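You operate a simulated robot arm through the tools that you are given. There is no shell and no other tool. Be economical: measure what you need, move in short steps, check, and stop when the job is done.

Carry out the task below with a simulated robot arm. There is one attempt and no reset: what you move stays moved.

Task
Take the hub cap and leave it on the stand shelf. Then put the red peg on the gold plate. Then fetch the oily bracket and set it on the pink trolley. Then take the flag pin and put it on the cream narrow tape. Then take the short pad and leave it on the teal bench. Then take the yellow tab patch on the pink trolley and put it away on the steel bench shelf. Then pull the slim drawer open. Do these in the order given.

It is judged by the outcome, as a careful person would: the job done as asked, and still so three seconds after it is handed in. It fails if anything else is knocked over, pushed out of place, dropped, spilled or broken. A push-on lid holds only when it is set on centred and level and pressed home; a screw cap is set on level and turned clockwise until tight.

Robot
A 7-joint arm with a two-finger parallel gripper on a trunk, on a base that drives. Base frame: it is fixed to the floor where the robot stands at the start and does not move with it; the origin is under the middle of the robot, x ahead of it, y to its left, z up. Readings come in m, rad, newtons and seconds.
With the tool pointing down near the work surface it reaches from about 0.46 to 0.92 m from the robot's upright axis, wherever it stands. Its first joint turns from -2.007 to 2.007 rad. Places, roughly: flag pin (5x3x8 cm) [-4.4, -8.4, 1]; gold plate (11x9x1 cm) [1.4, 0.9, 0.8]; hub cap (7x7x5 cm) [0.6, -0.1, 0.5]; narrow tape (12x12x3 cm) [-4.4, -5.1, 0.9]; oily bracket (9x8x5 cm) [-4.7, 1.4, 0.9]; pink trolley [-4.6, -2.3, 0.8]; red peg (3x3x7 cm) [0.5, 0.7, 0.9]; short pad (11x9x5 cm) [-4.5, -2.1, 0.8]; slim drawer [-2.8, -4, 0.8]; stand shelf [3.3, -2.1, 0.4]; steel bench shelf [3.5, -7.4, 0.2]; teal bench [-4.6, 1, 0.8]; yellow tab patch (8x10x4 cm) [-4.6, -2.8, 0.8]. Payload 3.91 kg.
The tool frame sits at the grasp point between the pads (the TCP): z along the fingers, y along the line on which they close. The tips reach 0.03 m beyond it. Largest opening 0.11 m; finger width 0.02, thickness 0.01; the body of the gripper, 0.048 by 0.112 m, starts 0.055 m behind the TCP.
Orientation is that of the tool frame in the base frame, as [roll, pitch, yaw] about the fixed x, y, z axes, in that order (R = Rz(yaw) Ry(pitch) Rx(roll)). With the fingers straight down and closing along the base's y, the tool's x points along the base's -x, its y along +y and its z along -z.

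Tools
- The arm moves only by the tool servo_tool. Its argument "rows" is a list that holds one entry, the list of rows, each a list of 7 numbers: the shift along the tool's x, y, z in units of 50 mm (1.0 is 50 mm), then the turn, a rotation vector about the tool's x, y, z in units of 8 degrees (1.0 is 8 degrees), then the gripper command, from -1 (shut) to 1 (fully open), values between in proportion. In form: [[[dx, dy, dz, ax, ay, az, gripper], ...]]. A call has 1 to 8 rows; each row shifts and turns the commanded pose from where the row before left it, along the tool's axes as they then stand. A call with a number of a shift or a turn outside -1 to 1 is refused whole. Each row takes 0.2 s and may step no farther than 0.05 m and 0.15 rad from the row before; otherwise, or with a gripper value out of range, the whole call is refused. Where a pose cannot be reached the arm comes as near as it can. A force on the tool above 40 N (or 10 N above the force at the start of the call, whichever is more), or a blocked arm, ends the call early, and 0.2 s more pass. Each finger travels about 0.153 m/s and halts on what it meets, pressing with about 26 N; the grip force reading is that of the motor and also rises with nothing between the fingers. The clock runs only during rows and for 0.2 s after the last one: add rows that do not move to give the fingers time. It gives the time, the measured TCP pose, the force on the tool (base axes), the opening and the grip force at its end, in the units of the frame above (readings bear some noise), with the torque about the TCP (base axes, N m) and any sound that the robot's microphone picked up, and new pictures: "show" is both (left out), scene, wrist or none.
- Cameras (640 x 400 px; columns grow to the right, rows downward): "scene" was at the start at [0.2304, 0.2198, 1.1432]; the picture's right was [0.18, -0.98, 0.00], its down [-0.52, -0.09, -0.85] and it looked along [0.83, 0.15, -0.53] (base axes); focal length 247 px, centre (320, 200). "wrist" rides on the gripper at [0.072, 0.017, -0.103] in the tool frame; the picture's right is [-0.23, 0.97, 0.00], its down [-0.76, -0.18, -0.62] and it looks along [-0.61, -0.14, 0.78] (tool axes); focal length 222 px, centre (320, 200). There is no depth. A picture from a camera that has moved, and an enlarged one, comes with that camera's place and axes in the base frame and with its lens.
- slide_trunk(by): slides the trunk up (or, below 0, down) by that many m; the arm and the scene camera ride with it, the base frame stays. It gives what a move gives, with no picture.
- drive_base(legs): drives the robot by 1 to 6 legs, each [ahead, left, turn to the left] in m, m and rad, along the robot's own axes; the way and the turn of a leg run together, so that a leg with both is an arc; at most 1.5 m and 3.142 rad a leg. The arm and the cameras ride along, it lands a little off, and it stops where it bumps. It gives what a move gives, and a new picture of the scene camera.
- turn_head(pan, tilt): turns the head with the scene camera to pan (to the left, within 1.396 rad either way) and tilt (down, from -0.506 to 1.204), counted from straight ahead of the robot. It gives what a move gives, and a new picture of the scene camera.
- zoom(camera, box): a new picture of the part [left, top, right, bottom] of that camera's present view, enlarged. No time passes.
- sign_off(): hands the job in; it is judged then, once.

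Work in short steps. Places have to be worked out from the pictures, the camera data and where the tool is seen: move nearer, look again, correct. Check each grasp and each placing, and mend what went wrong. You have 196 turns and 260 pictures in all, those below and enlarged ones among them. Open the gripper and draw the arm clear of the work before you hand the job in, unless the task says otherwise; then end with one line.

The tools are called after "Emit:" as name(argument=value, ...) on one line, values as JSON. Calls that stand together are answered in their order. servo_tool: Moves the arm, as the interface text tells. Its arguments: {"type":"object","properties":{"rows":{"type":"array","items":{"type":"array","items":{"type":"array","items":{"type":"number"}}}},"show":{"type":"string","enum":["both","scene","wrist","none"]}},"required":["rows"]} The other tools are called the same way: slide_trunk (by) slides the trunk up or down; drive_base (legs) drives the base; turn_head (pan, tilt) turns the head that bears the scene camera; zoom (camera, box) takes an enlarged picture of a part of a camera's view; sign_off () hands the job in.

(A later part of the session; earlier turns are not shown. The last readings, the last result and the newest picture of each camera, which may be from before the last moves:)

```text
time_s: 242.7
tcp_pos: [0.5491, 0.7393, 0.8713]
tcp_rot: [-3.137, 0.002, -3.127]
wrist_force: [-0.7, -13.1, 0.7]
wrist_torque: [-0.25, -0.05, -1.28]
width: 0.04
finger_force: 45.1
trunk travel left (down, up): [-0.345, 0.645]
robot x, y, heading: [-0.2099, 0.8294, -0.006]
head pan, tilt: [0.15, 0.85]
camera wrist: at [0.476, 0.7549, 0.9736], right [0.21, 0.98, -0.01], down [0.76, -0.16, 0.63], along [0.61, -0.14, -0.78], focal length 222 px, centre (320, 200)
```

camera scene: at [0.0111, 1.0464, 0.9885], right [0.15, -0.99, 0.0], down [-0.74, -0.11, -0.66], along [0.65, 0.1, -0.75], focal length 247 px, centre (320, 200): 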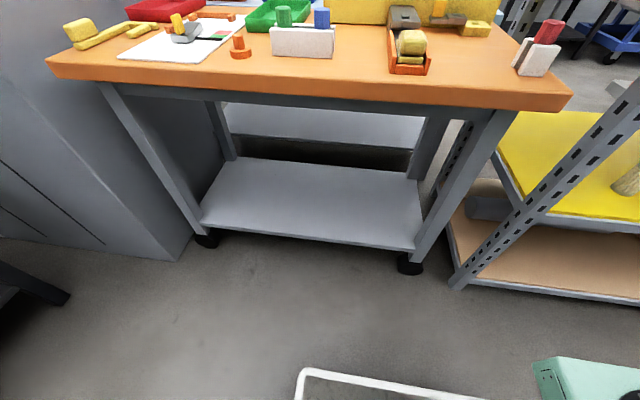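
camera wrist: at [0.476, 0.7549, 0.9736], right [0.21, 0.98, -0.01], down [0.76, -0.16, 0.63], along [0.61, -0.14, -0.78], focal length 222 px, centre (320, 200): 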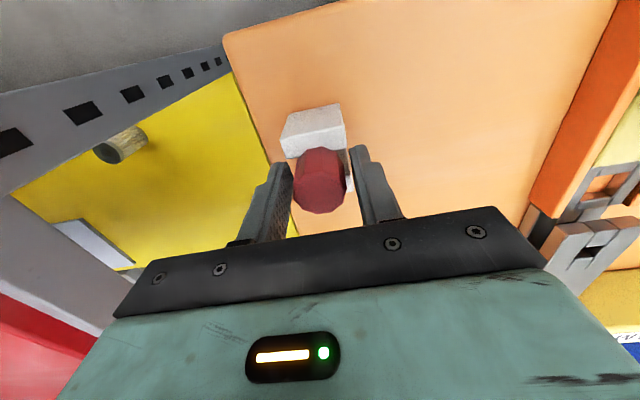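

Still 40 mm. I'll zoom in with the wrist camera to see what the fingers are touching.

Emit:
zoom(camera="wrist", box=[240, 90, 400, 240])

Emit:
turn_head(pan=-0.35, tilt=0.3)

```text
2.67 times, centred on (320, 165) of wrist
camera zoom: at [0.476, 0.7549, 0.9736], right [0.21, 0.98, -0.01], down [0.76, -0.16, 0.63], along [0.61, -0.14, -0.78], focal length 592 px, centre (320, 293)
```

zoom: 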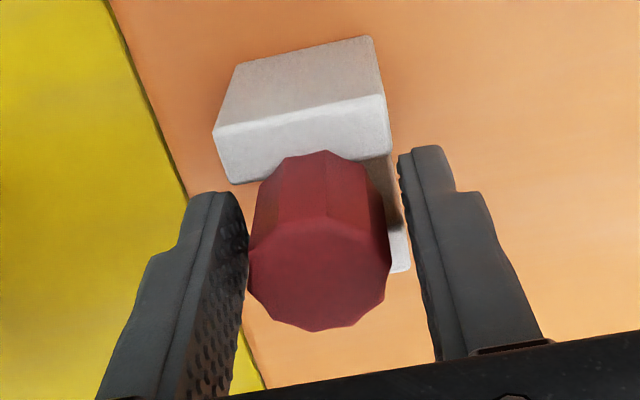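

```text
time_s: 243.7
tcp_pos: [0.5486, 0.7385, 0.8715]
tcp_rot: [-3.138, 0.002, -3.126]
wrist_force: [0.2, -23.1, 2.1]
wrist_torque: [-0.35, -0.01, -1.27]
width: 0.04
finger_force: 44.9
trunk travel left (down, up): [-0.345, 0.645]
robot x, y, heading: [-0.2043, 0.835, 0.001]
head pan, tilt: [-0.351, 0.3]
camera scene: at [0.0214, 1.0019, 1.037], right [-0.35, -0.94, 0.0], down [-0.28, 0.1, -0.95], along [0.9, -0.33, -0.3], focal length 247 px, centre (320, 200)
```

scene: 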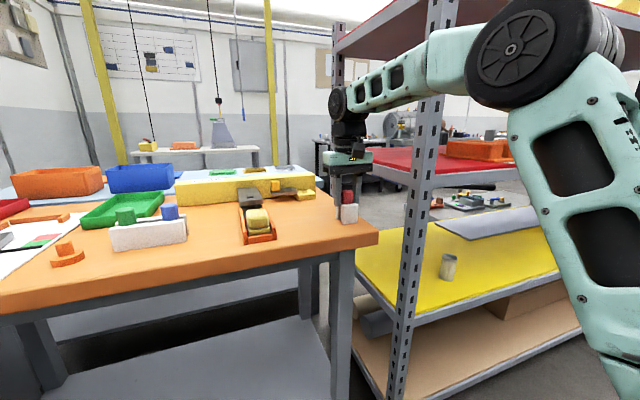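

The walls hug the peg, so I must grip above them. I'll zoom in on the scene view to see the heights.

Emit:
zoom(camera="scene", box=[310, 145, 390, 235])

```text
4.44 times, centred on (350, 190) of scene
camera zoom: at [0.0214, 1.0019, 1.037], right [-0.35, -0.94, 0.0], down [-0.28, 0.1, -0.95], along [0.9, -0.33, -0.3], focal length 1098 px, centre (187, 244)
```

zoom: 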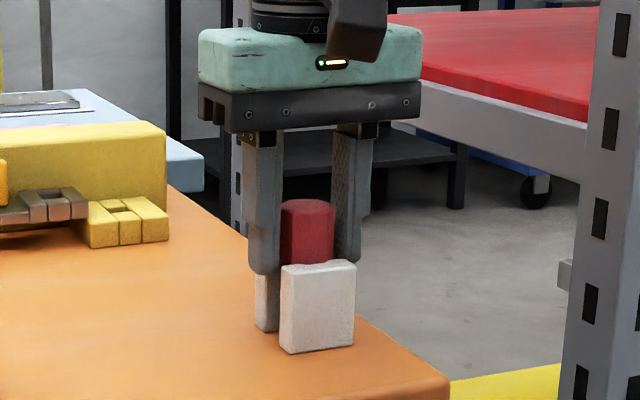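

The peg sticks out about 35 mm above the walls, and the tips are barely catching wall tops. I'll rise 13 mm and close again.

Emit:
servo_tool(rows=[[[0, 0, 0, 0, 0, 0, 0], [0, 0, 0, 0, 0, 0, 0.2], [0.04, 0, -0.26, 0, 0, 0, 0.2], [0, 0, 0, 0, 0, 0, 0.2], [0, 0, 0, 0, 0, 0, -0.4], [0, 0, 0, 0, 0, 0, -1], [0, 0, 0, 0, 0, 0, -1], [0, 0, 0, 0, 0, 0, -1]]], show="wrist")

```text
time_s: 245.5
tcp_pos: [0.546, 0.7402, 0.8838]
tcp_rot: [-3.136, 0.003, -3.123]
wrist_force: [-0.1, -1.1, 0.3]
wrist_torque: [0.01, 0.01, -0.01]
width: 0.0288
finger_force: 26.2
trunk travel left (down, up): [-0.345, 0.645]
robot x, y, heading: [-0.2106, 0.8301, -0.002]
head pan, tilt: [-0.351, 0.3]
camera wrist: at [0.4734, 0.7564, 0.9865], right [0.21, 0.98, 0.0], down [0.76, -0.16, 0.63], along [0.61, -0.13, -0.78], focal length 222 px, centre (320, 200)
```

wrist: 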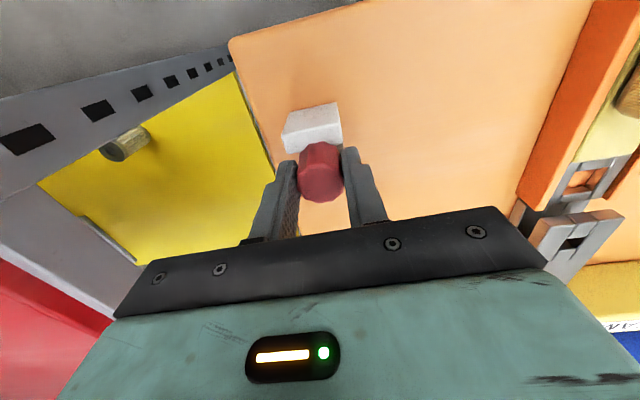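

The peg is gripped at 28.8 mm. I'll lift with the trunk and check that the holder stays put.

Emit:
slide_trunk(by=0.15)

Emit:
servo_tool(rows=[[[0, 0, 0, 0, 0, 0, -1]]])

```text
time_s: 247.2
tcp_pos: [0.547, 0.7403, 1.0339]
tcp_rot: [-3.137, 0.001, -3.123]
wrist_force: [0.6, 0.0, -0.1]
wrist_torque: [0.02, 0.01, 0.0]
width: 0.0285
finger_force: 26.2
trunk travel left (down, up): [-0.495, 0.495]
robot x, y, heading: [-0.2092, 0.8322, 0.001]
head pan, tilt: [-0.351, 0.3]
```

```text
time_s: 247.7
tcp_pos: [0.5474, 0.7403, 1.0338]
tcp_rot: [-3.137, 0.001, -3.126]
wrist_force: [-0.4, 0.3, -0.3]
wrist_torque: [0.02, 0.01, 0.0]
width: 0.0288
finger_force: 26.1
trunk travel left (down, up): [-0.495, 0.495]
robot x, y, heading: [-0.2113, 0.8289, -0.001]
head pan, tilt: [-0.351, 0.3]
camera scene: at [0.0214, 1.0026, 1.1869], right [-0.35, -0.94, 0.0], down [-0.28, 0.1, -0.96], along [0.9, -0.33, -0.3], focal length 247 px, centre (320, 200)
camera wrist: at [0.4735, 0.7565, 1.1364], right [0.21, 0.98, 0.0], down [0.76, -0.16, 0.63], along [0.61, -0.13, -0.78], focal length 222 px, centre (320, 200)
```

scene: 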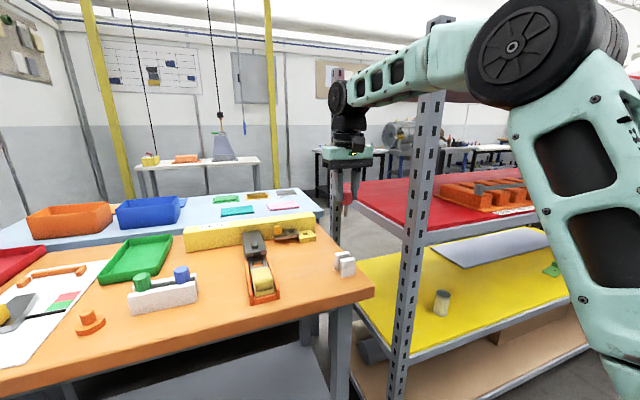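
wrist: 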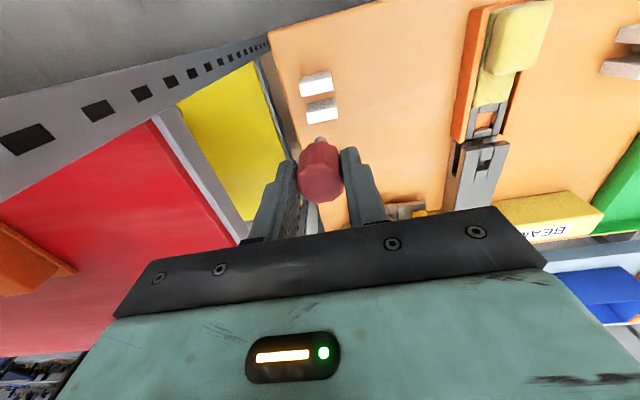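

The peg is out and the holder stayed. I'll zoom to see its lower end.

Emit:
zoom(camera="scene", box=[310, 140, 380, 230])

Emit:
zoom(camera="scene", box=[190, 180, 330, 225])

```text
4.44 times, centred on (345, 185) of scene
camera zoom: at [0.0214, 1.0026, 1.1869], right [-0.35, -0.94, 0.0], down [-0.28, 0.1, -0.96], along [0.9, -0.33, -0.3], focal length 1098 px, centre (209, 267)
```

zoom: 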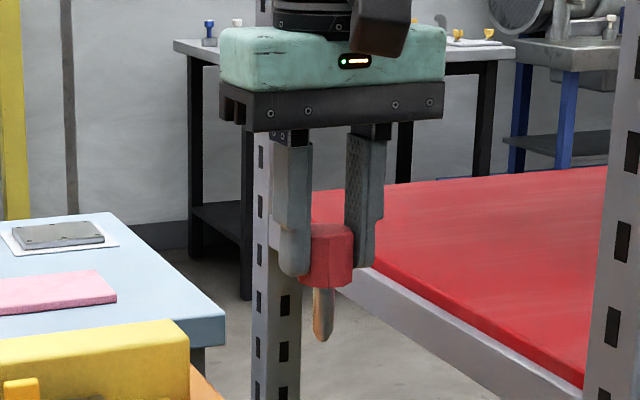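

```text
4.57 times, centred on (260, 202) of scene
camera zoom: at [0.0214, 1.0026, 1.1869], right [-0.35, -0.94, 0.0], down [-0.28, 0.1, -0.96], along [0.9, -0.33, -0.3], focal length 1130 px, centre (594, 189)
```

zoom: 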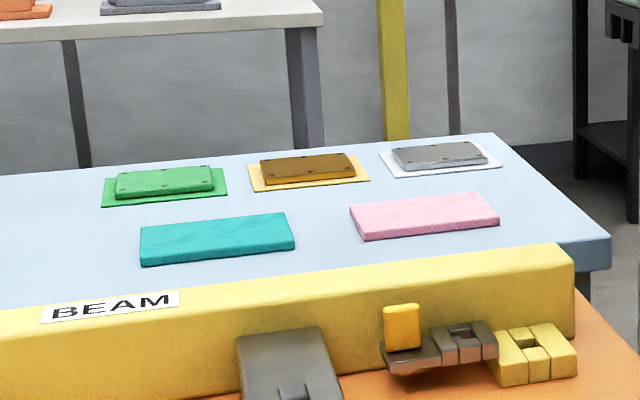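

The peg has a red head on a thin pointed shaft, so it cannot stand on the plate. I'll lay it down there with a tilted tool from the east aisle. First I'll raise the trunk and tuck the arm in.

Emit:
slide_trunk(by=0.2)

Emit:
servo_tool(rows=[[[0.9, 0.2, 0, 0, 0, 0, -1], [0.9, 0.2, 0, 0, 0, 0, -1], [0.9, 0.2, 0, 0, 0, 0, -1], [0.9, 0.2, 0, 0, 0, 0, -1], [0.9, 0.2, 0, 0, 0, 0, -1], [0, 0, 0, 0, 0, 0, -1]]], show="none")

Emit:
turn_head(pan=0.0, tilt=0.4)

```text
time_s: 249.8
tcp_pos: [0.5473, 0.74, 1.234]
tcp_rot: [-3.136, 0.0, -3.123]
wrist_force: [-0.4, 0.2, -0.6]
wrist_torque: [-0.01, 0.03, 0.06]
width: 0.0287
finger_force: 26.1
trunk travel left (down, up): [-0.695, 0.295]
robot x, y, heading: [-0.2115, 0.8347, -0.004]
head pan, tilt: [-0.351, 0.3]
```

```text
time_s: 251.2
tcp_pos: [0.3181, 0.7877, 1.232]
tcp_rot: [-3.137, 0.001, -3.125]
wrist_force: [-0.3, 0.2, -0.3]
wrist_torque: [-0.03, 0.01, 0.03]
width: 0.0288
finger_force: 25.7
trunk travel left (down, up): [-0.695, 0.295]
robot x, y, heading: [-0.2101, 0.8312, 0.002]
head pan, tilt: [-0.351, 0.3]
```

```text
time_s: 252.1
tcp_pos: [0.3187, 0.7875, 1.2321]
tcp_rot: [-3.137, 0.001, -3.124]
wrist_force: [0.1, 0.7, -1.1]
wrist_torque: [0.01, 0.0, -0.01]
width: 0.0289
finger_force: 25.8
trunk travel left (down, up): [-0.695, 0.295]
robot x, y, heading: [-0.2087, 0.8319, -0.003]
head pan, tilt: [0.0, 0.4]
camera scene: at [0.0264, 1.0346, 1.3777], right [0.0, -1.0, 0.0], down [-0.39, 0.0, -0.92], along [0.92, 0.0, -0.39], focal length 247 px, centre (320, 200)
```

scene: 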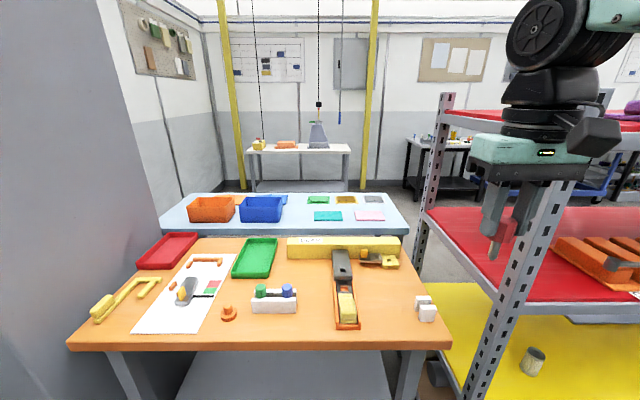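

Driving back down the aisle with the peg.

Emit:
drive_base(legs=[[0, -0.36, 0], [0, 0, -1.57], [1.0, 0, 0], [0.6, -0.28, 0], [1.5, 0, 0]])

```text
time_s: 273.6
tcp_pos: [-0.688, -3.1982, 1.2323]
tcp_rot: [-3.135, 0.003, 1.563]
wrist_force: [0.7, 0.2, -0.9]
wrist_torque: [0.01, -0.02, 0.03]
width: 0.0286
finger_force: 26.0
trunk travel left (down, up): [-0.695, 0.295]
robot x, y, heading: [-0.632, -2.668, -1.602]
head pan, tilt: [0.0, 0.4]
camera scene: at [-0.4324, -2.9124, 1.3776], right [-1.0, 0.03, 0.0], down [0.01, 0.39, -0.92], along [-0.03, -0.92, -0.39], focal length 247 px, centre (320, 200)
```

scene: 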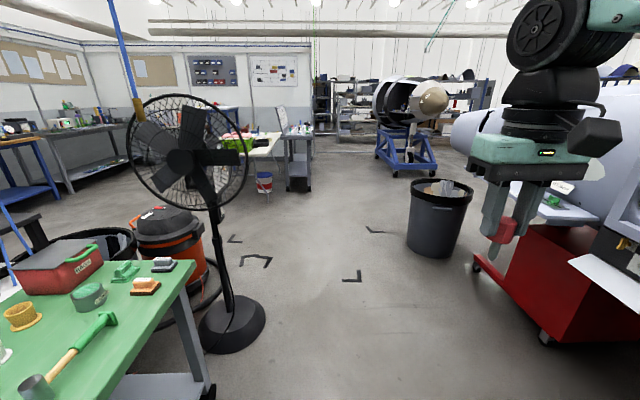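

Clear ahead. Continuing the loop: south past the fan, then east to x≈1.9, and turn north.

Emit:
drive_base(legs=[[1.5, 0, 0], [1.15, 0, 0], [0, 0, 1.6], [1.5, 0, 0], [1.1, 0, 0], [0, 0, 1.57]])

```text
time_s: 306.4
tcp_pos: [1.9736, -4.8583, 1.2326]
tcp_rot: [-3.138, 0.003, -1.668]
wrist_force: [0.2, 0.0, -1.3]
wrist_torque: [-0.01, 0.03, -0.01]
width: 0.0287
finger_force: 25.9
trunk travel left (down, up): [-0.695, 0.295]
robot x, y, heading: [1.8728, -5.3796, 1.453]
head pan, tilt: [0.0, 0.4]
camera scene: at [1.6952, -5.1229, 1.3776], right [0.99, -0.11, 0.0], down [-0.04, -0.39, -0.92], along [0.11, 0.92, -0.39], focal length 247 px, centre (320, 200)
```

scene: 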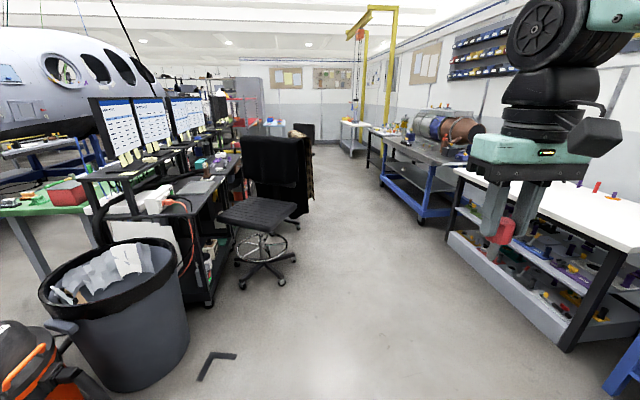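

Continue north up the aisle to about (2.4, −1.1), then look.

Emit:
drive_base(legs=[[1.4, -0.3, 0], [0, 0, 0.12], [1.5, -0.06, 0], [1.4, 0, 0]])

Emit:
turn_head(pan=0.5, tilt=0.5)

```text
refused: leg 3 is longer than a leg can be; nothing moved
```

```text
time_s: 307.3
tcp_pos: [1.9743, -4.8592, 1.2317]
tcp_rot: [-3.137, 0.002, -1.667]
wrist_force: [0.0, 0.2, -1.1]
wrist_torque: [0.01, 0.02, 0.03]
width: 0.0287
finger_force: 26.1
trunk travel left (down, up): [-0.695, 0.295]
robot x, y, heading: [1.8694, -5.3744, 1.453]
head pan, tilt: [0.499, 0.499]
camera scene: at [1.6505, -5.1305, 1.3685], right [0.93, 0.37, 0.0], down [0.18, -0.44, -0.88], along [-0.33, 0.81, -0.48], focal length 247 px, centre (320, 200)
```

scene: 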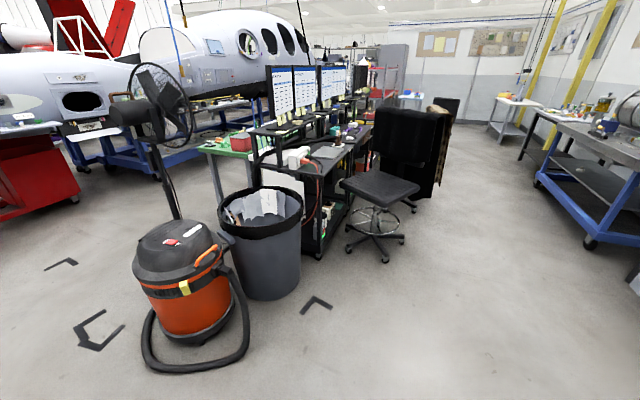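

The leg was a hair too long. Retrying with shorter legs.

Emit:
drive_base(legs=[[1.4, -0.3, 0], [0, 0, 0.12], [1.4, -0.06, 0], [1.4, 0, 0]])

Emit:
turn_head(pan=0.6, tilt=0.5)

```text
time_s: 328.4
tcp_pos: [2.4315, -0.6364, 1.2309]
tcp_rot: [-3.136, 0.002, -1.551]
wrist_force: [0.4, 0.1, -1.0]
wrist_torque: [-0.03, 0.03, -0.01]
width: 0.0285
finger_force: 25.8
trunk travel left (down, up): [-0.695, 0.295]
robot x, y, heading: [2.3915, -1.1601, 1.57]
head pan, tilt: [0.499, 0.499]
camera scene: at [2.1396, -0.9428, 1.3685], right [0.88, 0.48, 0.0], down [0.23, -0.42, -0.88], along [-0.42, 0.77, -0.48], focal length 247 px, centre (320, 200)
```

scene: 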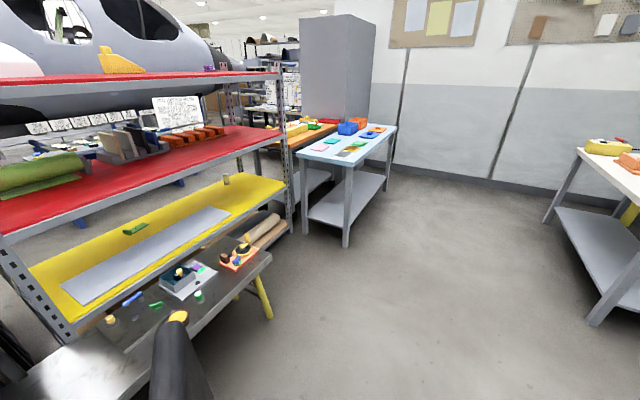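

```text
time_s: 329.1
tcp_pos: [2.4307, -0.6359, 1.2324]
tcp_rot: [-3.138, 0.002, -1.55]
wrist_force: [-1.1, -0.3, -1.5]
wrist_torque: [-0.03, 0.0, -0.02]
width: 0.0284
finger_force: 25.7
trunk travel left (down, up): [-0.695, 0.295]
robot x, y, heading: [2.3902, -1.1646, 1.573]
head pan, tilt: [0.6, 0.499]
camera scene: at [2.1318, -0.9476, 1.3685], right [0.83, 0.56, 0.0], down [0.27, -0.4, -0.88], along [-0.5, 0.72, -0.48], focal length 247 px, centre (320, 200)
```

scene: 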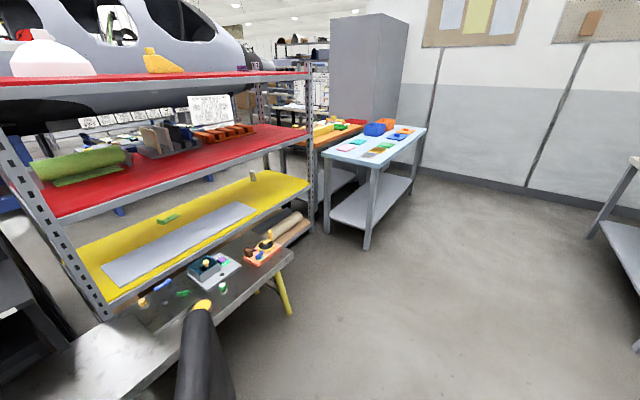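

The blue table's corner is at about (1.52, 0.64). I'll go north to y≈0.85 and turn to face −x.

Emit:
drive_base(legs=[[1.0, 0, 0], [1.02, 0, 0], [0, 0, 1.57]])

Emit:
turn_head(pan=0, tilt=0.7)

```text
time_s: 342.9
tcp_pos: [1.8668, 0.8697, 1.2311]
tcp_rot: [-3.137, 0.002, 0.025]
wrist_force: [0.2, 0.4, -0.5]
wrist_torque: [0.0, 0.01, 0.04]
width: 0.0283
finger_force: 25.6
trunk travel left (down, up): [-0.695, 0.295]
robot x, y, heading: [2.3945, 0.8286, -3.133]
head pan, tilt: [0.6, 0.499]
camera scene: at [2.1801, 0.5717, 1.3685], right [-0.57, 0.82, 0.0], down [0.39, 0.27, -0.88], along [-0.72, -0.5, -0.48], focal length 247 px, centre (320, 200)
```

scene: 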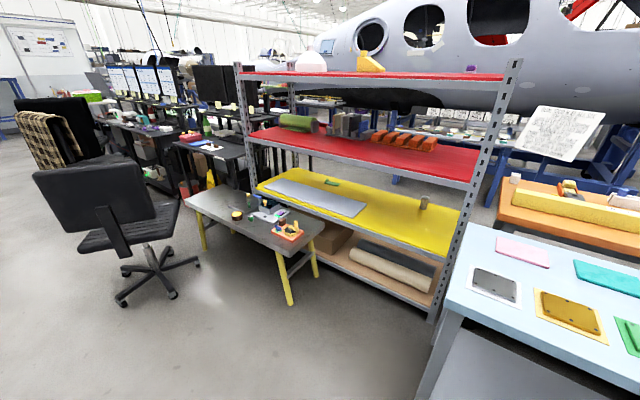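

```text
time_s: 343.9
tcp_pos: [1.8673, 0.8688, 1.2324]
tcp_rot: [-3.135, 0.002, 0.028]
wrist_force: [-0.5, -0.7, -0.1]
wrist_torque: [-0.02, 0.0, -0.01]
width: 0.0284
finger_force: 25.6
trunk travel left (down, up): [-0.695, 0.295]
robot x, y, heading: [2.3983, 0.8318, -3.133]
head pan, tilt: [0.0, 0.7]
camera scene: at [2.1698, 0.623, 1.3508], right [-0.01, 1.0, 0.0], down [0.64, 0.01, -0.77], along [-0.77, -0.01, -0.64], focal length 247 px, centre (320, 200)
```

scene: 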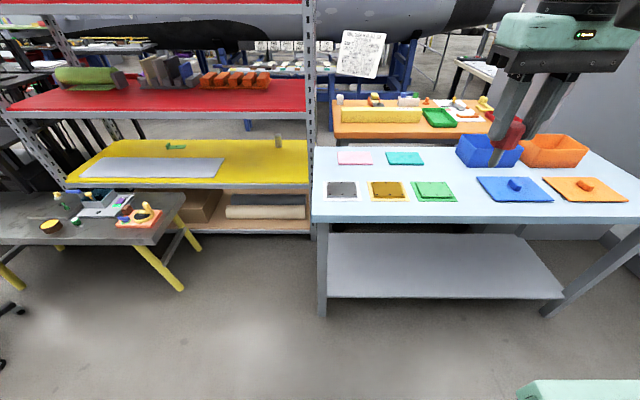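

Two views triangulate the gold plate at (1.434, 0.872) with its top at z≈0.79, and the table edge at x≈1.59. I'll drive forward 0.33 m and tilt the tool to 30° below horizontal.

Emit:
drive_base(legs=[[0.33, 0, 0]])

Emit:
servo_tool(rows=[[[0, 0, 0, 0, -1, 0, -1], [0, 0, 0, 0, -1, 0, -1], [0, 0, 0, 0, -1, 0, -1], [0, 0, 0, 0, -1, 0, -1], [0, 0, 0, 0, -1, 0, -1], [0, 0, 0, 0, -1, 0, -1], [0, 0, 0, 0, -1, 0, -1], [0, 0, 0, 0, -0.5, 0, -1]]])

```text
time_s: 346.1
tcp_pos: [1.5305, 0.8673, 1.2329]
tcp_rot: [-3.137, 0.001, 0.028]
wrist_force: [-0.3, 0.3, -0.9]
wrist_torque: [0.02, 0.0, -0.04]
width: 0.0285
finger_force: 25.7
trunk travel left (down, up): [-0.695, 0.295]
robot x, y, heading: [2.0563, 0.8254, -3.133]
head pan, tilt: [0.0, 0.7]
camera scene: at [1.8334, 0.6202, 1.3508], right [-0.01, 1.0, 0.0], down [0.64, 0.01, -0.76], along [-0.76, -0.01, -0.64], focal length 247 px, centre (320, 200)
```

scene: 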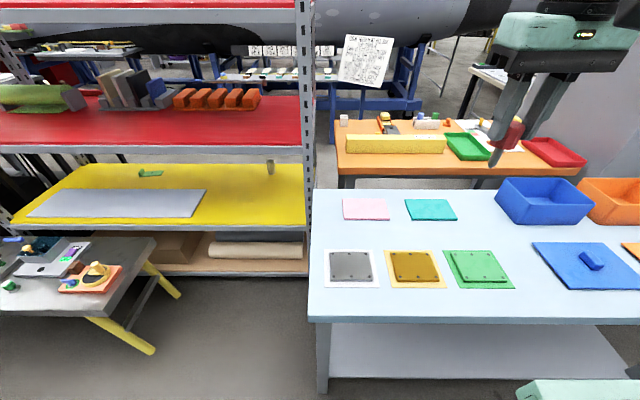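

```text
time_s: 347.9
tcp_pos: [1.4734, 0.8731, 1.1832]
tcp_rot: [-3.111, 0.923, 0.033]
wrist_force: [-0.1, -0.4, -0.4]
wrist_torque: [-0.01, 0.0, -0.01]
width: 0.0279
finger_force: 25.9
out of reach, approached as far as the arm can: row 3, 4, 5, 6, 7, 8
trunk travel left (down, up): [-0.695, 0.295]
robot x, y, heading: [2.057, 0.8258, -3.131]
head pan, tilt: [0.0, 0.7]
camera scene: at [1.8337, 0.6241, 1.3518], right [-0.01, 1.0, 0.0], down [0.64, 0.0, -0.77], along [-0.77, -0.01, -0.64], focal length 247 px, centre (320, 200)
camera wrist: at [1.6001, 0.8568, 1.1871], right [-0.13, -0.98, 0.16], down [0.04, 0.16, 0.99], along [-0.99, 0.13, 0.02], focal length 222 px, centre (320, 200)
```

scene: 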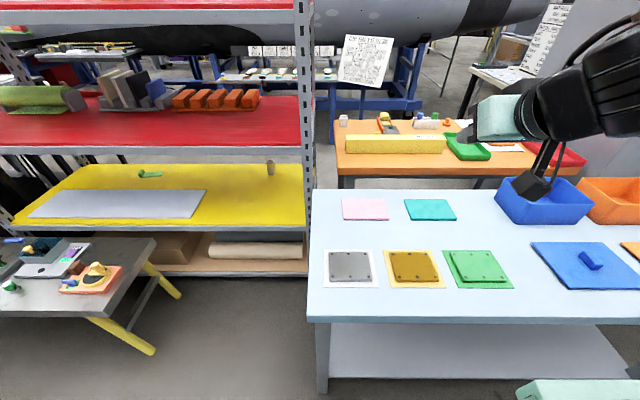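
wrist: 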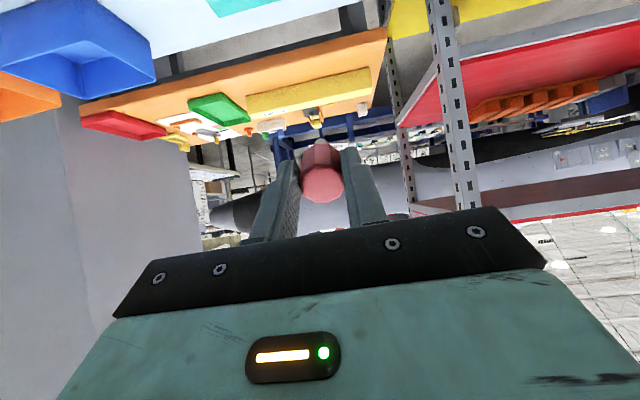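

The tilt stopped at 37°, and the plate is confirmed at (1.436, 0.872). I'll try for a few degrees more and fix the roll, then lower.

Emit:
servo_tool(rows=[[[0, 0, 0, -0.2, -0.5, 0, -1], [0, 0, 0, 0, -0.4, 0, -1], [0, 0, 0, 0, 0, 0, -1]]], show="none")

Emit:
slide_trunk(by=-0.3)

Emit:
servo_tool(rows=[[[0, 0, 0, 0, 0, 0, -1]]])

```text
time_s: 348.7
tcp_pos: [1.452, 0.8615, 1.2027]
tcp_rot: [-3.135, 1.084, 0.041]
wrist_force: [0.1, 0.0, -1.2]
wrist_torque: [-0.02, -0.03, -0.01]
width: 0.0282
finger_force: 26.0
out of reach, approached as far as the arm can: row 1, 2
trunk travel left (down, up): [-0.695, 0.295]
robot x, y, heading: [2.0583, 0.8276, -3.13]
head pan, tilt: [0.0, 0.7]
```

```text
time_s: 351.7
tcp_pos: [1.4523, 0.8627, 0.9046]
tcp_rot: [-3.133, 1.084, 0.041]
wrist_force: [-0.3, -0.3, -1.4]
wrist_torque: [0.02, -0.02, -0.04]
width: 0.0282
finger_force: 26.3
trunk travel left (down, up): [-0.395, 0.595]
robot x, y, heading: [2.0596, 0.83, -3.133]
head pan, tilt: [0.0, 0.7]
```

```text
time_s: 352.1
tcp_pos: [1.4522, 0.8608, 0.9025]
tcp_rot: [-3.132, 1.084, 0.039]
wrist_force: [0.5, -0.2, -0.3]
wrist_torque: [-0.03, 0.01, 0.01]
width: 0.0285
finger_force: 26.0
trunk travel left (down, up): [-0.395, 0.595]
robot x, y, heading: [2.0606, 0.8246, -3.133]
head pan, tilt: [0.0, 0.7]
camera scene: at [1.8335, 0.6202, 1.0508], right [-0.01, 1.0, 0.0], down [0.64, 0.01, -0.76], along [-0.76, -0.01, -0.64], focal length 247 px, centre (320, 200)
camera wrist: at [1.578, 0.8492, 0.8862], right [-0.07, -0.98, 0.2], down [0.19, 0.18, 0.97], along [-0.98, 0.11, 0.17], focal length 222 px, centre (320, 200)
```

scene: 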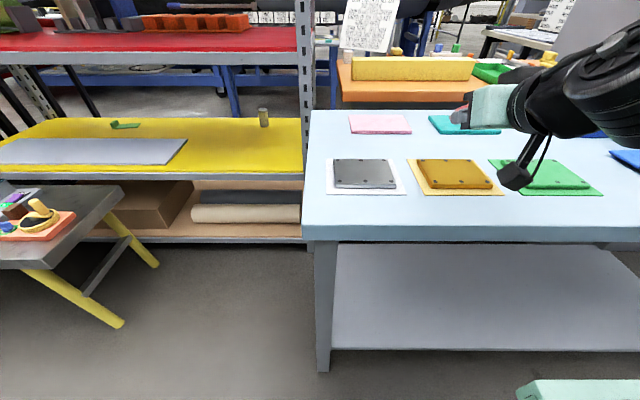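
wrist: 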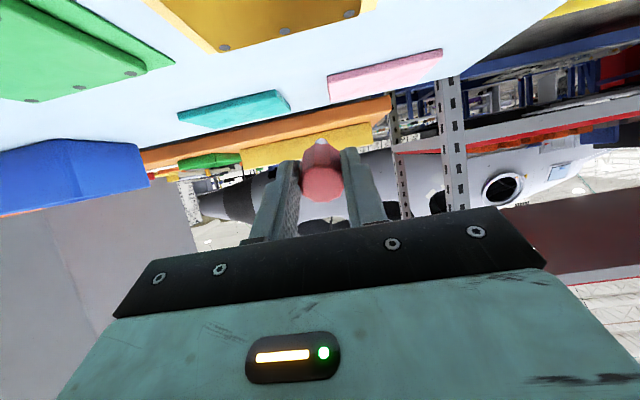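

The tilt is now 28°. I'll lower to just above the plate, centring the peg over it.

Emit:
servo_tool(rows=[[[0.297, -0.044, 0.081, 0, 0, 0, -1], [0.297, -0.044, 0.081, 0, 0, 0, -1], [0.297, -0.044, 0.081, 0, 0, 0, -1], [0.297, -0.044, 0.081, 0, 0, 0, -1], [0.2, -0.044, 0.06, 0, 0, 0, -1], [0, 0, 0, 0, 0, 0, -1]]])

```text
time_s: 353.5
tcp_pos: [1.4255, 0.8577, 0.8636]
tcp_rot: [-3.131, 1.083, 0.041]
wrist_force: [0.4, -0.6, -0.3]
wrist_torque: [0.0, -0.06, -0.03]
width: 0.0282
finger_force: 25.8
out of reach, approached as far as the arm can: row 1, 2, 3, 4, 5
trunk travel left (down, up): [-0.395, 0.595]
robot x, y, heading: [2.056, 0.828, -3.136]
head pan, tilt: [0.0, 0.7]
camera scene: at [1.8334, 0.6202, 1.0508], right [-0.01, 1.0, 0.0], down [0.64, 0.01, -0.76], along [-0.76, -0.01, -0.64], focal length 247 px, centre (320, 200)
camera wrist: at [1.551, 0.8446, 0.8469], right [-0.07, -0.98, 0.2], down [0.19, 0.18, 0.97], along [-0.98, 0.11, 0.17], focal length 222 px, centre (320, 200)
```

scene: 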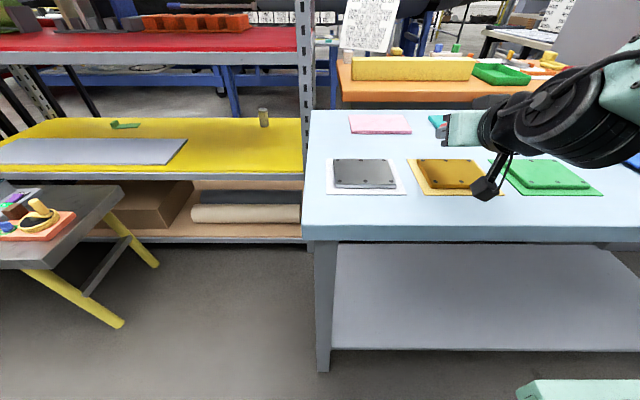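
wrist: 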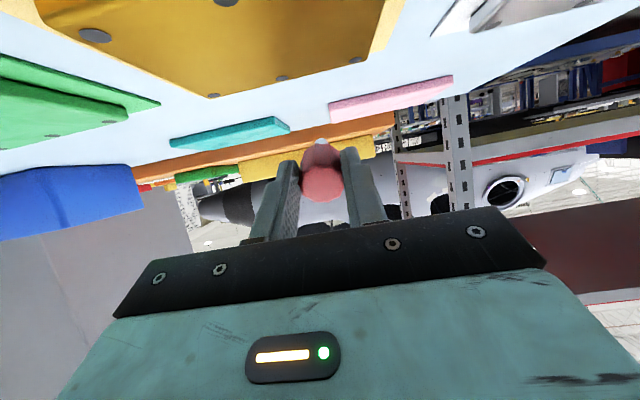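

The arm is at a limit in this configuration, so I'll make the final moves with the base (back 4.3 cm, right 1.4 cm) and then the trunk.

Emit:
drive_base(legs=[[-0.043, -0.014, 0]])

Emit:
slide_trunk(by=-0.03)

Emit:
zoom(camera="scene", box=[390, 100, 550, 210])

Emit:
zoom(camera="wrist", box=[0, 0, 640, 250])

```text
time_s: 354.4
tcp_pos: [1.4672, 0.8693, 0.8637]
tcp_rot: [-3.132, 1.085, 0.04]
wrist_force: [0.2, -0.4, -0.4]
wrist_torque: [0.0, 0.02, 0.01]
width: 0.0282
finger_force: 25.6
trunk travel left (down, up): [-0.395, 0.595]
robot x, y, heading: [2.1004, 0.8392, -3.138]
head pan, tilt: [0.0, 0.7]
camera scene: at [1.8762, 0.6343, 1.0508], right [-0.01, 1.0, 0.0], down [0.64, 0.01, -0.76], along [-0.76, -0.01, -0.64], focal length 247 px, centre (320, 200)
```

scene: 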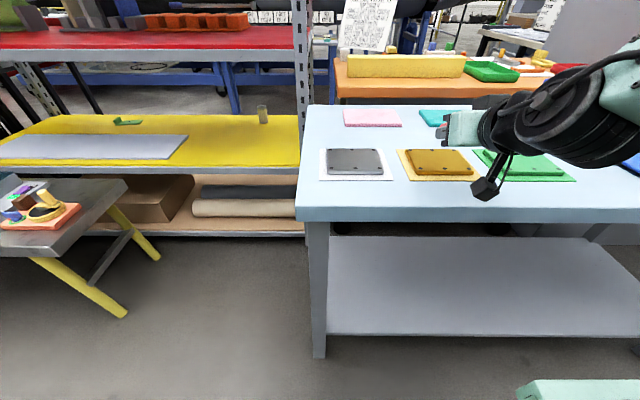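

```text
time_s: 355.2
tcp_pos: [1.4684, 0.8709, 0.8335]
tcp_rot: [-3.134, 1.084, 0.042]
wrist_force: [0.5, -0.9, -0.6]
wrist_torque: [-0.03, -0.03, 0.01]
width: 0.0282
finger_force: 26.1
trunk travel left (down, up): [-0.365, 0.625]
robot x, y, heading: [2.1031, 0.8384, -3.137]
head pan, tilt: [0.0, 0.7]
```

```text
3.64 times, centred on (470, 155) of scene
camera zoom: at [1.8762, 0.6343, 1.0207], right [-0.01, 1.0, 0.0], down [0.64, 0.01, -0.76], along [-0.76, -0.01, -0.64], focal length 899 px, centre (-226, 364)
```

zoom: 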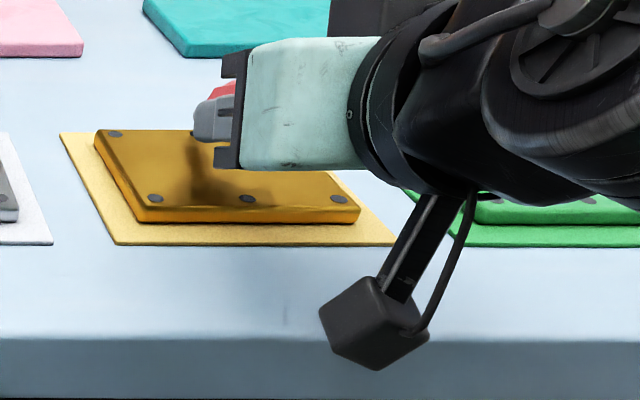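

```text
1.00 times, centred on (320, 125) of wrist (not enlarged: the box is as wide or as high as the picture)
camera zoom: at [1.5936, 0.8584, 0.8169], right [-0.07, -0.98, 0.2], down [0.19, 0.18, 0.97], along [-0.98, 0.11, 0.17], focal length 222 px, centre (320, 275)
```

zoom: 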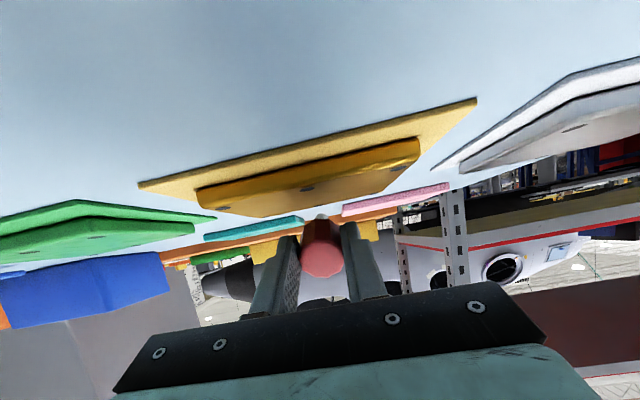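

Nearly there. Lowering another 8 mm with the trunk and reading the force.

Emit:
slide_trunk(by=-0.008)

Emit:
zoom(camera="scene", box=[420, 110, 520, 175])

```text
time_s: 355.8
tcp_pos: [1.4674, 0.8716, 0.8281]
tcp_rot: [-3.134, 1.09, 0.042]
wrist_force: [0.9, 0.4, 13.8]
wrist_torque: [-0.07, 0.93, -0.01]
width: 0.0287
finger_force: 26.0
trunk travel left (down, up): [-0.357, 0.633]
robot x, y, heading: [2.1054, 0.8412, -3.133]
head pan, tilt: [0.0, 0.7]
```

```text
6.15 times, centred on (470, 142) of scene
camera zoom: at [1.8766, 0.6343, 1.0131], right [-0.01, 1.0, 0.0], down [0.64, 0.01, -0.77], along [-0.77, -0.01, -0.64], focal length 1521 px, centre (-603, 554)
```

zoom: 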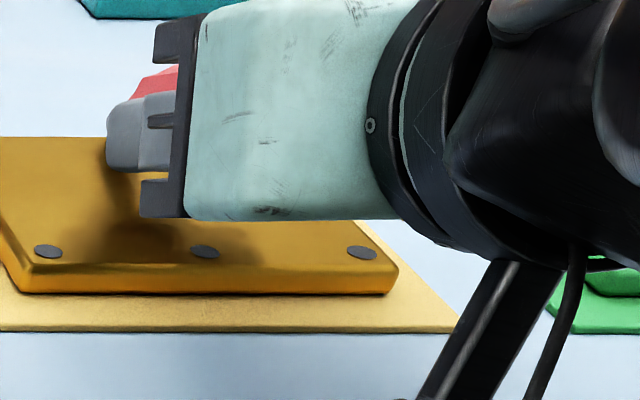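

The force and torque show the peg's tip touching the plate 6.7 cm ahead. I'll press down slightly so it pivots toward flat, then check.

Emit:
slide_trunk(by=-0.008)

Emit:
zoom(camera="wrist", box=[160, 80, 480, 280])

```text
time_s: 356.3
tcp_pos: [1.4688, 0.8709, 0.8169]
tcp_rot: [-3.131, 1.083, 0.042]
wrist_force: [1.3, -0.2, 10.4]
wrist_torque: [-0.05, 0.71, 0.1]
width: 0.0282
finger_force: 26.3
trunk travel left (down, up): [-0.349, 0.641]
robot x, y, heading: [2.1043, 0.8408, -3.133]
head pan, tilt: [0.0, 0.7]
```

```text
2.00 times, centred on (320, 180) of wrist
camera zoom: at [1.5939, 0.8583, 0.801], right [-0.07, -0.98, 0.2], down [0.19, 0.18, 0.97], along [-0.98, 0.11, 0.17], focal length 444 px, centre (320, 240)
```

zoom: 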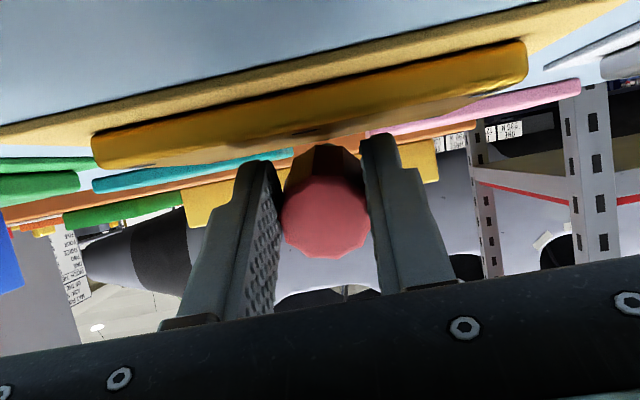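

The peg pivoted and now lies nearly flat. The fingertips are close to the plate, so I'll open gently.

Emit:
servo_tool(rows=[[[0, 0, 0, 0, 0, 0, -0.45], [0, 0, 0, 0, 0, 0, -0.35], [0, 0, 0, 0, 0, 0, -0.2], [0, 0, 0, 0, 0, 0, 0], [0, 0, 0, 0, 0, 0, 0.2]]], show="wrist")

```text
time_s: 357.5
tcp_pos: [1.4687, 0.8715, 0.8165]
tcp_rot: [-3.133, 1.084, 0.042]
wrist_force: [-0.4, -0.2, -0.1]
wrist_torque: [0.03, 0.0, -0.02]
width: 0.0658
finger_force: 0.0
trunk travel left (down, up): [-0.349, 0.641]
robot x, y, heading: [2.1007, 0.8401, -3.136]
head pan, tilt: [0.0, 0.7]
camera wrist: at [1.5936, 0.8583, 0.801], right [-0.07, -0.98, 0.2], down [0.19, 0.18, 0.97], along [-0.98, 0.11, 0.17], focal length 222 px, centre (320, 200)
```

wrist: 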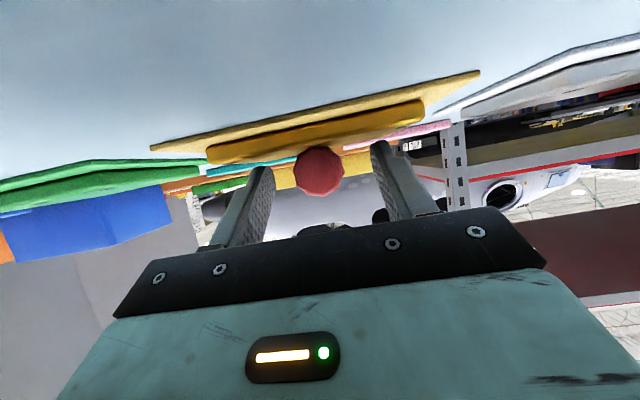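

The peg rests on the plate. I'll rise straight up with the trunk and look.

Emit:
slide_trunk(by=0.2)

Emit:
drive_base(legs=[[-0.3, 0, 0]])

Emit:
zoom(camera="scene", box=[300, 130, 460, 230])

```text
time_s: 359.7
tcp_pos: [1.4681, 0.8707, 1.018]
tcp_rot: [-3.134, 1.083, 0.042]
wrist_force: [-0.3, 0.3, 0.6]
wrist_torque: [0.0, -0.01, 0.02]
width: 0.0659
finger_force: 0.1
trunk travel left (down, up): [-0.549, 0.441]
robot x, y, heading: [2.1017, 0.8414, -3.131]
head pan, tilt: [0.0, 0.7]
```

```text
time_s: 361.8
tcp_pos: [1.7716, 0.8751, 1.0179]
tcp_rot: [-3.134, 1.084, 0.041]
wrist_force: [-0.2, -0.3, 1.1]
wrist_torque: [0.01, 0.02, 0.02]
width: 0.0663
finger_force: 0.0
trunk travel left (down, up): [-0.549, 0.441]
robot x, y, heading: [2.4053, 0.846, -3.135]
head pan, tilt: [0.0, 0.7]
camera scene: at [2.1788, 0.6373, 1.2048], right [-0.01, 1.0, 0.0], down [0.64, 0.0, -0.76], along [-0.76, -0.01, -0.64], focal length 247 px, centre (320, 200)
```

scene: 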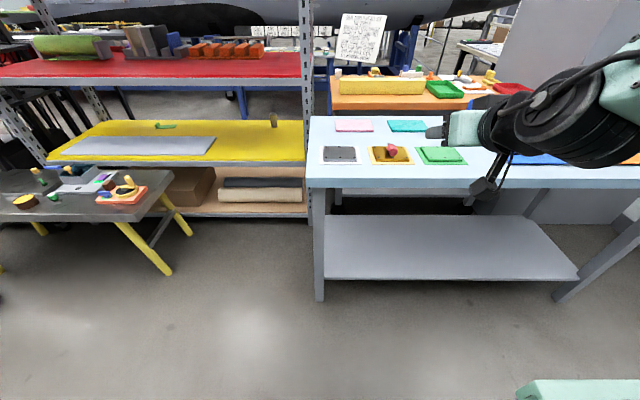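

```text
4.00 times, centred on (380, 180) of scene
camera zoom: at [2.1788, 0.6373, 1.2048], right [-0.01, 1.0, 0.0], down [0.64, 0.0, -0.76], along [-0.76, -0.01, -0.64], focal length 988 px, centre (80, 280)
```

zoom: 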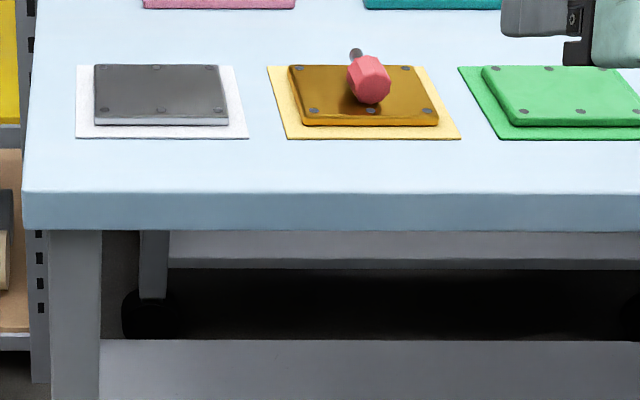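

The peg lies stably on the gold plate. Next is the oily bracket far to the west. I'll return down the aisle in one multi-leg drive.

Emit:
drive_base(legs=[[0, 0, 1.565], [1.5, 0, 0], [1.5, 0, 0], [1.5, 0, 0], [0.5, 0, 0], [1.15, -0.45, 0]])

```text
time_s: 395.3
tcp_pos: [2.24, -5.932, 1.0172]
tcp_rot: [-3.131, 1.084, 1.696]
wrist_force: [0.5, -0.2, 0.8]
wrist_torque: [0.0, -0.01, 0.01]
width: 0.0659
finger_force: 0.1
trunk travel left (down, up): [-0.549, 0.441]
robot x, y, heading: [2.2142, -5.2976, -1.477]
head pan, tilt: [0.0, 0.7]
camera scene: at [2.4403, -5.5071, 1.2048], right [-1.0, -0.09, 0.0], down [-0.06, 0.64, -0.76], along [0.07, -0.76, -0.64], focal length 247 px, centre (320, 200)
```

scene: 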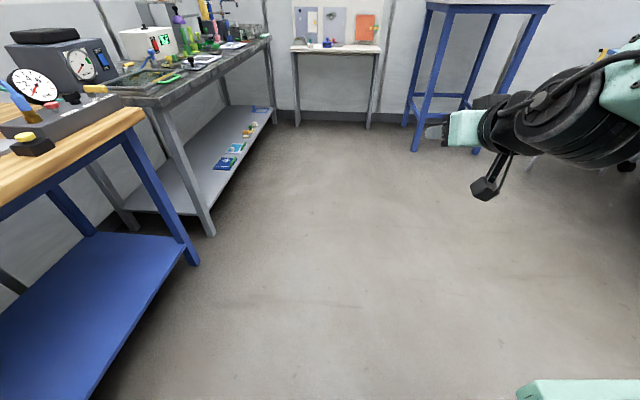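

That view also shows the steel bench and its low grey shelf for later. I'll turn west and drive toward x≈−2, skirting the bin.

Emit:
drive_base(legs=[[0, 0, -1.67], [1.5, 0, 0], [1.3, 0, 0], [1.4, 0.38, 0]])

Emit:
turn_head(pan=-0.35, tilt=0.35)

```text
time_s: 416.2
tcp_pos: [-1.7218, -5.2818, 1.0167]
tcp_rot: [-3.131, 1.084, -0.09]
wrist_force: [-0.5, -0.3, 0.5]
wrist_torque: [0.03, 0.01, 0.02]
width: 0.066
finger_force: 0.0
trunk travel left (down, up): [-0.549, 0.441]
robot x, y, heading: [-1.0966, -5.3952, 3.017]
head pan, tilt: [0.0, 0.7]
stopped in leg 4: the robot was blocked; the commanded pose is now the measured one
camera scene: at [-1.3488, -5.5695, 1.2048], right [0.12, 0.99, 0.0], down [0.64, -0.08, -0.76], along [-0.76, 0.09, -0.64], focal length 247 px, centre (320, 200)
```

scene: 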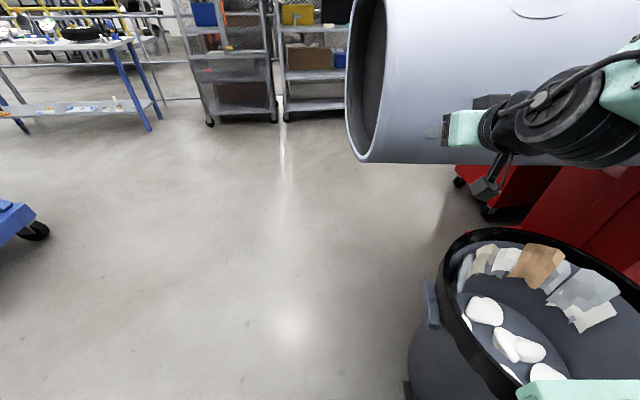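

```text
time_s: 417.0
tcp_pos: [-1.7233, -5.2822, 1.0182]
tcp_rot: [-3.133, 1.082, -0.089]
wrist_force: [0.5, -0.3, 0.2]
wrist_torque: [0.0, -0.02, -0.01]
width: 0.066
finger_force: 0.0
trunk travel left (down, up): [-0.549, 0.441]
robot x, y, heading: [-1.0961, -5.3938, 3.017]
head pan, tilt: [-0.351, 0.351]
camera scene: at [-1.3474, -5.5376, 1.2361], right [0.45, 0.89, 0.0], down [0.31, -0.16, -0.94], along [-0.84, 0.43, -0.34], focal length 247 px, centre (320, 200)
```

scene: 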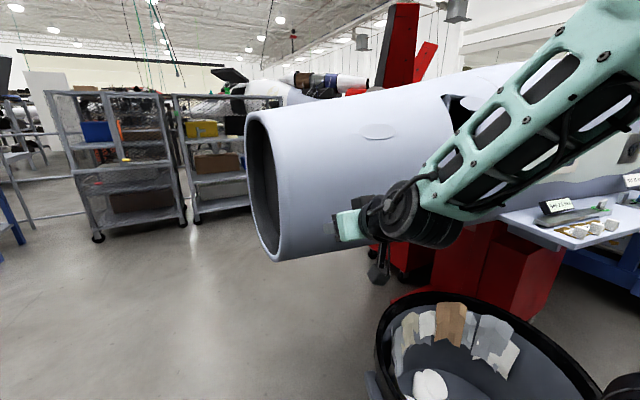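

I touched the bin; it still stands. I'll back off, strafe 0.45 m left away from it and the fuselage tail, and go west.

Emit:
drive_base(legs=[[-0.06, 0, 0], [0, 0.45, 0], [0, 0, 0.125], [1.4, 0, 0]])

Emit:
turn_head(pan=-0.9, tilt=0.35)

```text
time_s: 427.6
tcp_pos: [-3.1603, -5.7532, 1.0176]
tcp_rot: [-3.131, 1.084, -0.007]
wrist_force: [-0.1, 0.5, -0.5]
wrist_torque: [0.01, 0.02, -0.02]
width: 0.0659
finger_force: 0.0
trunk travel left (down, up): [-0.549, 0.441]
robot x, y, heading: [-2.5322, -5.8112, 3.105]
head pan, tilt: [-0.351, 0.351]
camera scene: at [-2.7657, -5.9781, 1.2362], right [0.38, 0.92, 0.0], down [0.32, -0.13, -0.94], along [-0.87, 0.36, -0.34], focal length 247 px, centre (320, 200)
```

scene: 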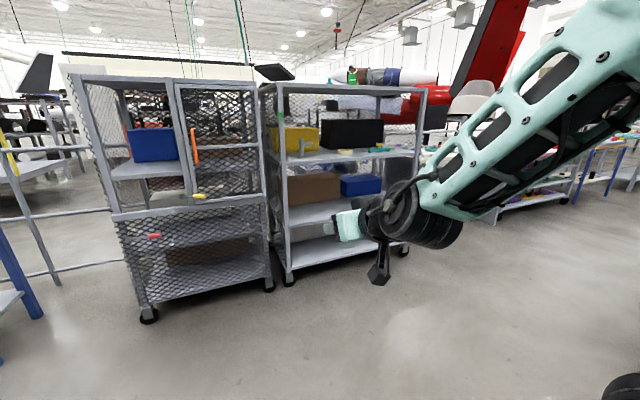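

```text
time_s: 428.6
tcp_pos: [-3.1604, -5.7529, 1.0179]
tcp_rot: [-3.134, 1.084, -0.007]
wrist_force: [-0.1, 0.1, -0.6]
wrist_torque: [-0.02, -0.03, 0.0]
width: 0.0661
finger_force: 0.0
trunk travel left (down, up): [-0.549, 0.441]
robot x, y, heading: [-2.5297, -5.8128, 3.104]
head pan, tilt: [-0.901, 0.351]
camera scene: at [-2.7346, -5.9384, 1.2362], right [0.81, 0.59, 0.0], down [0.2, -0.28, -0.94], along [-0.55, 0.76, -0.34], focal length 247 px, centre (320, 200)
```

scene: 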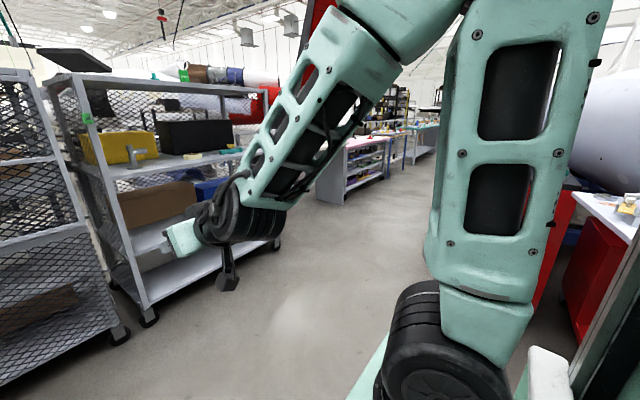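

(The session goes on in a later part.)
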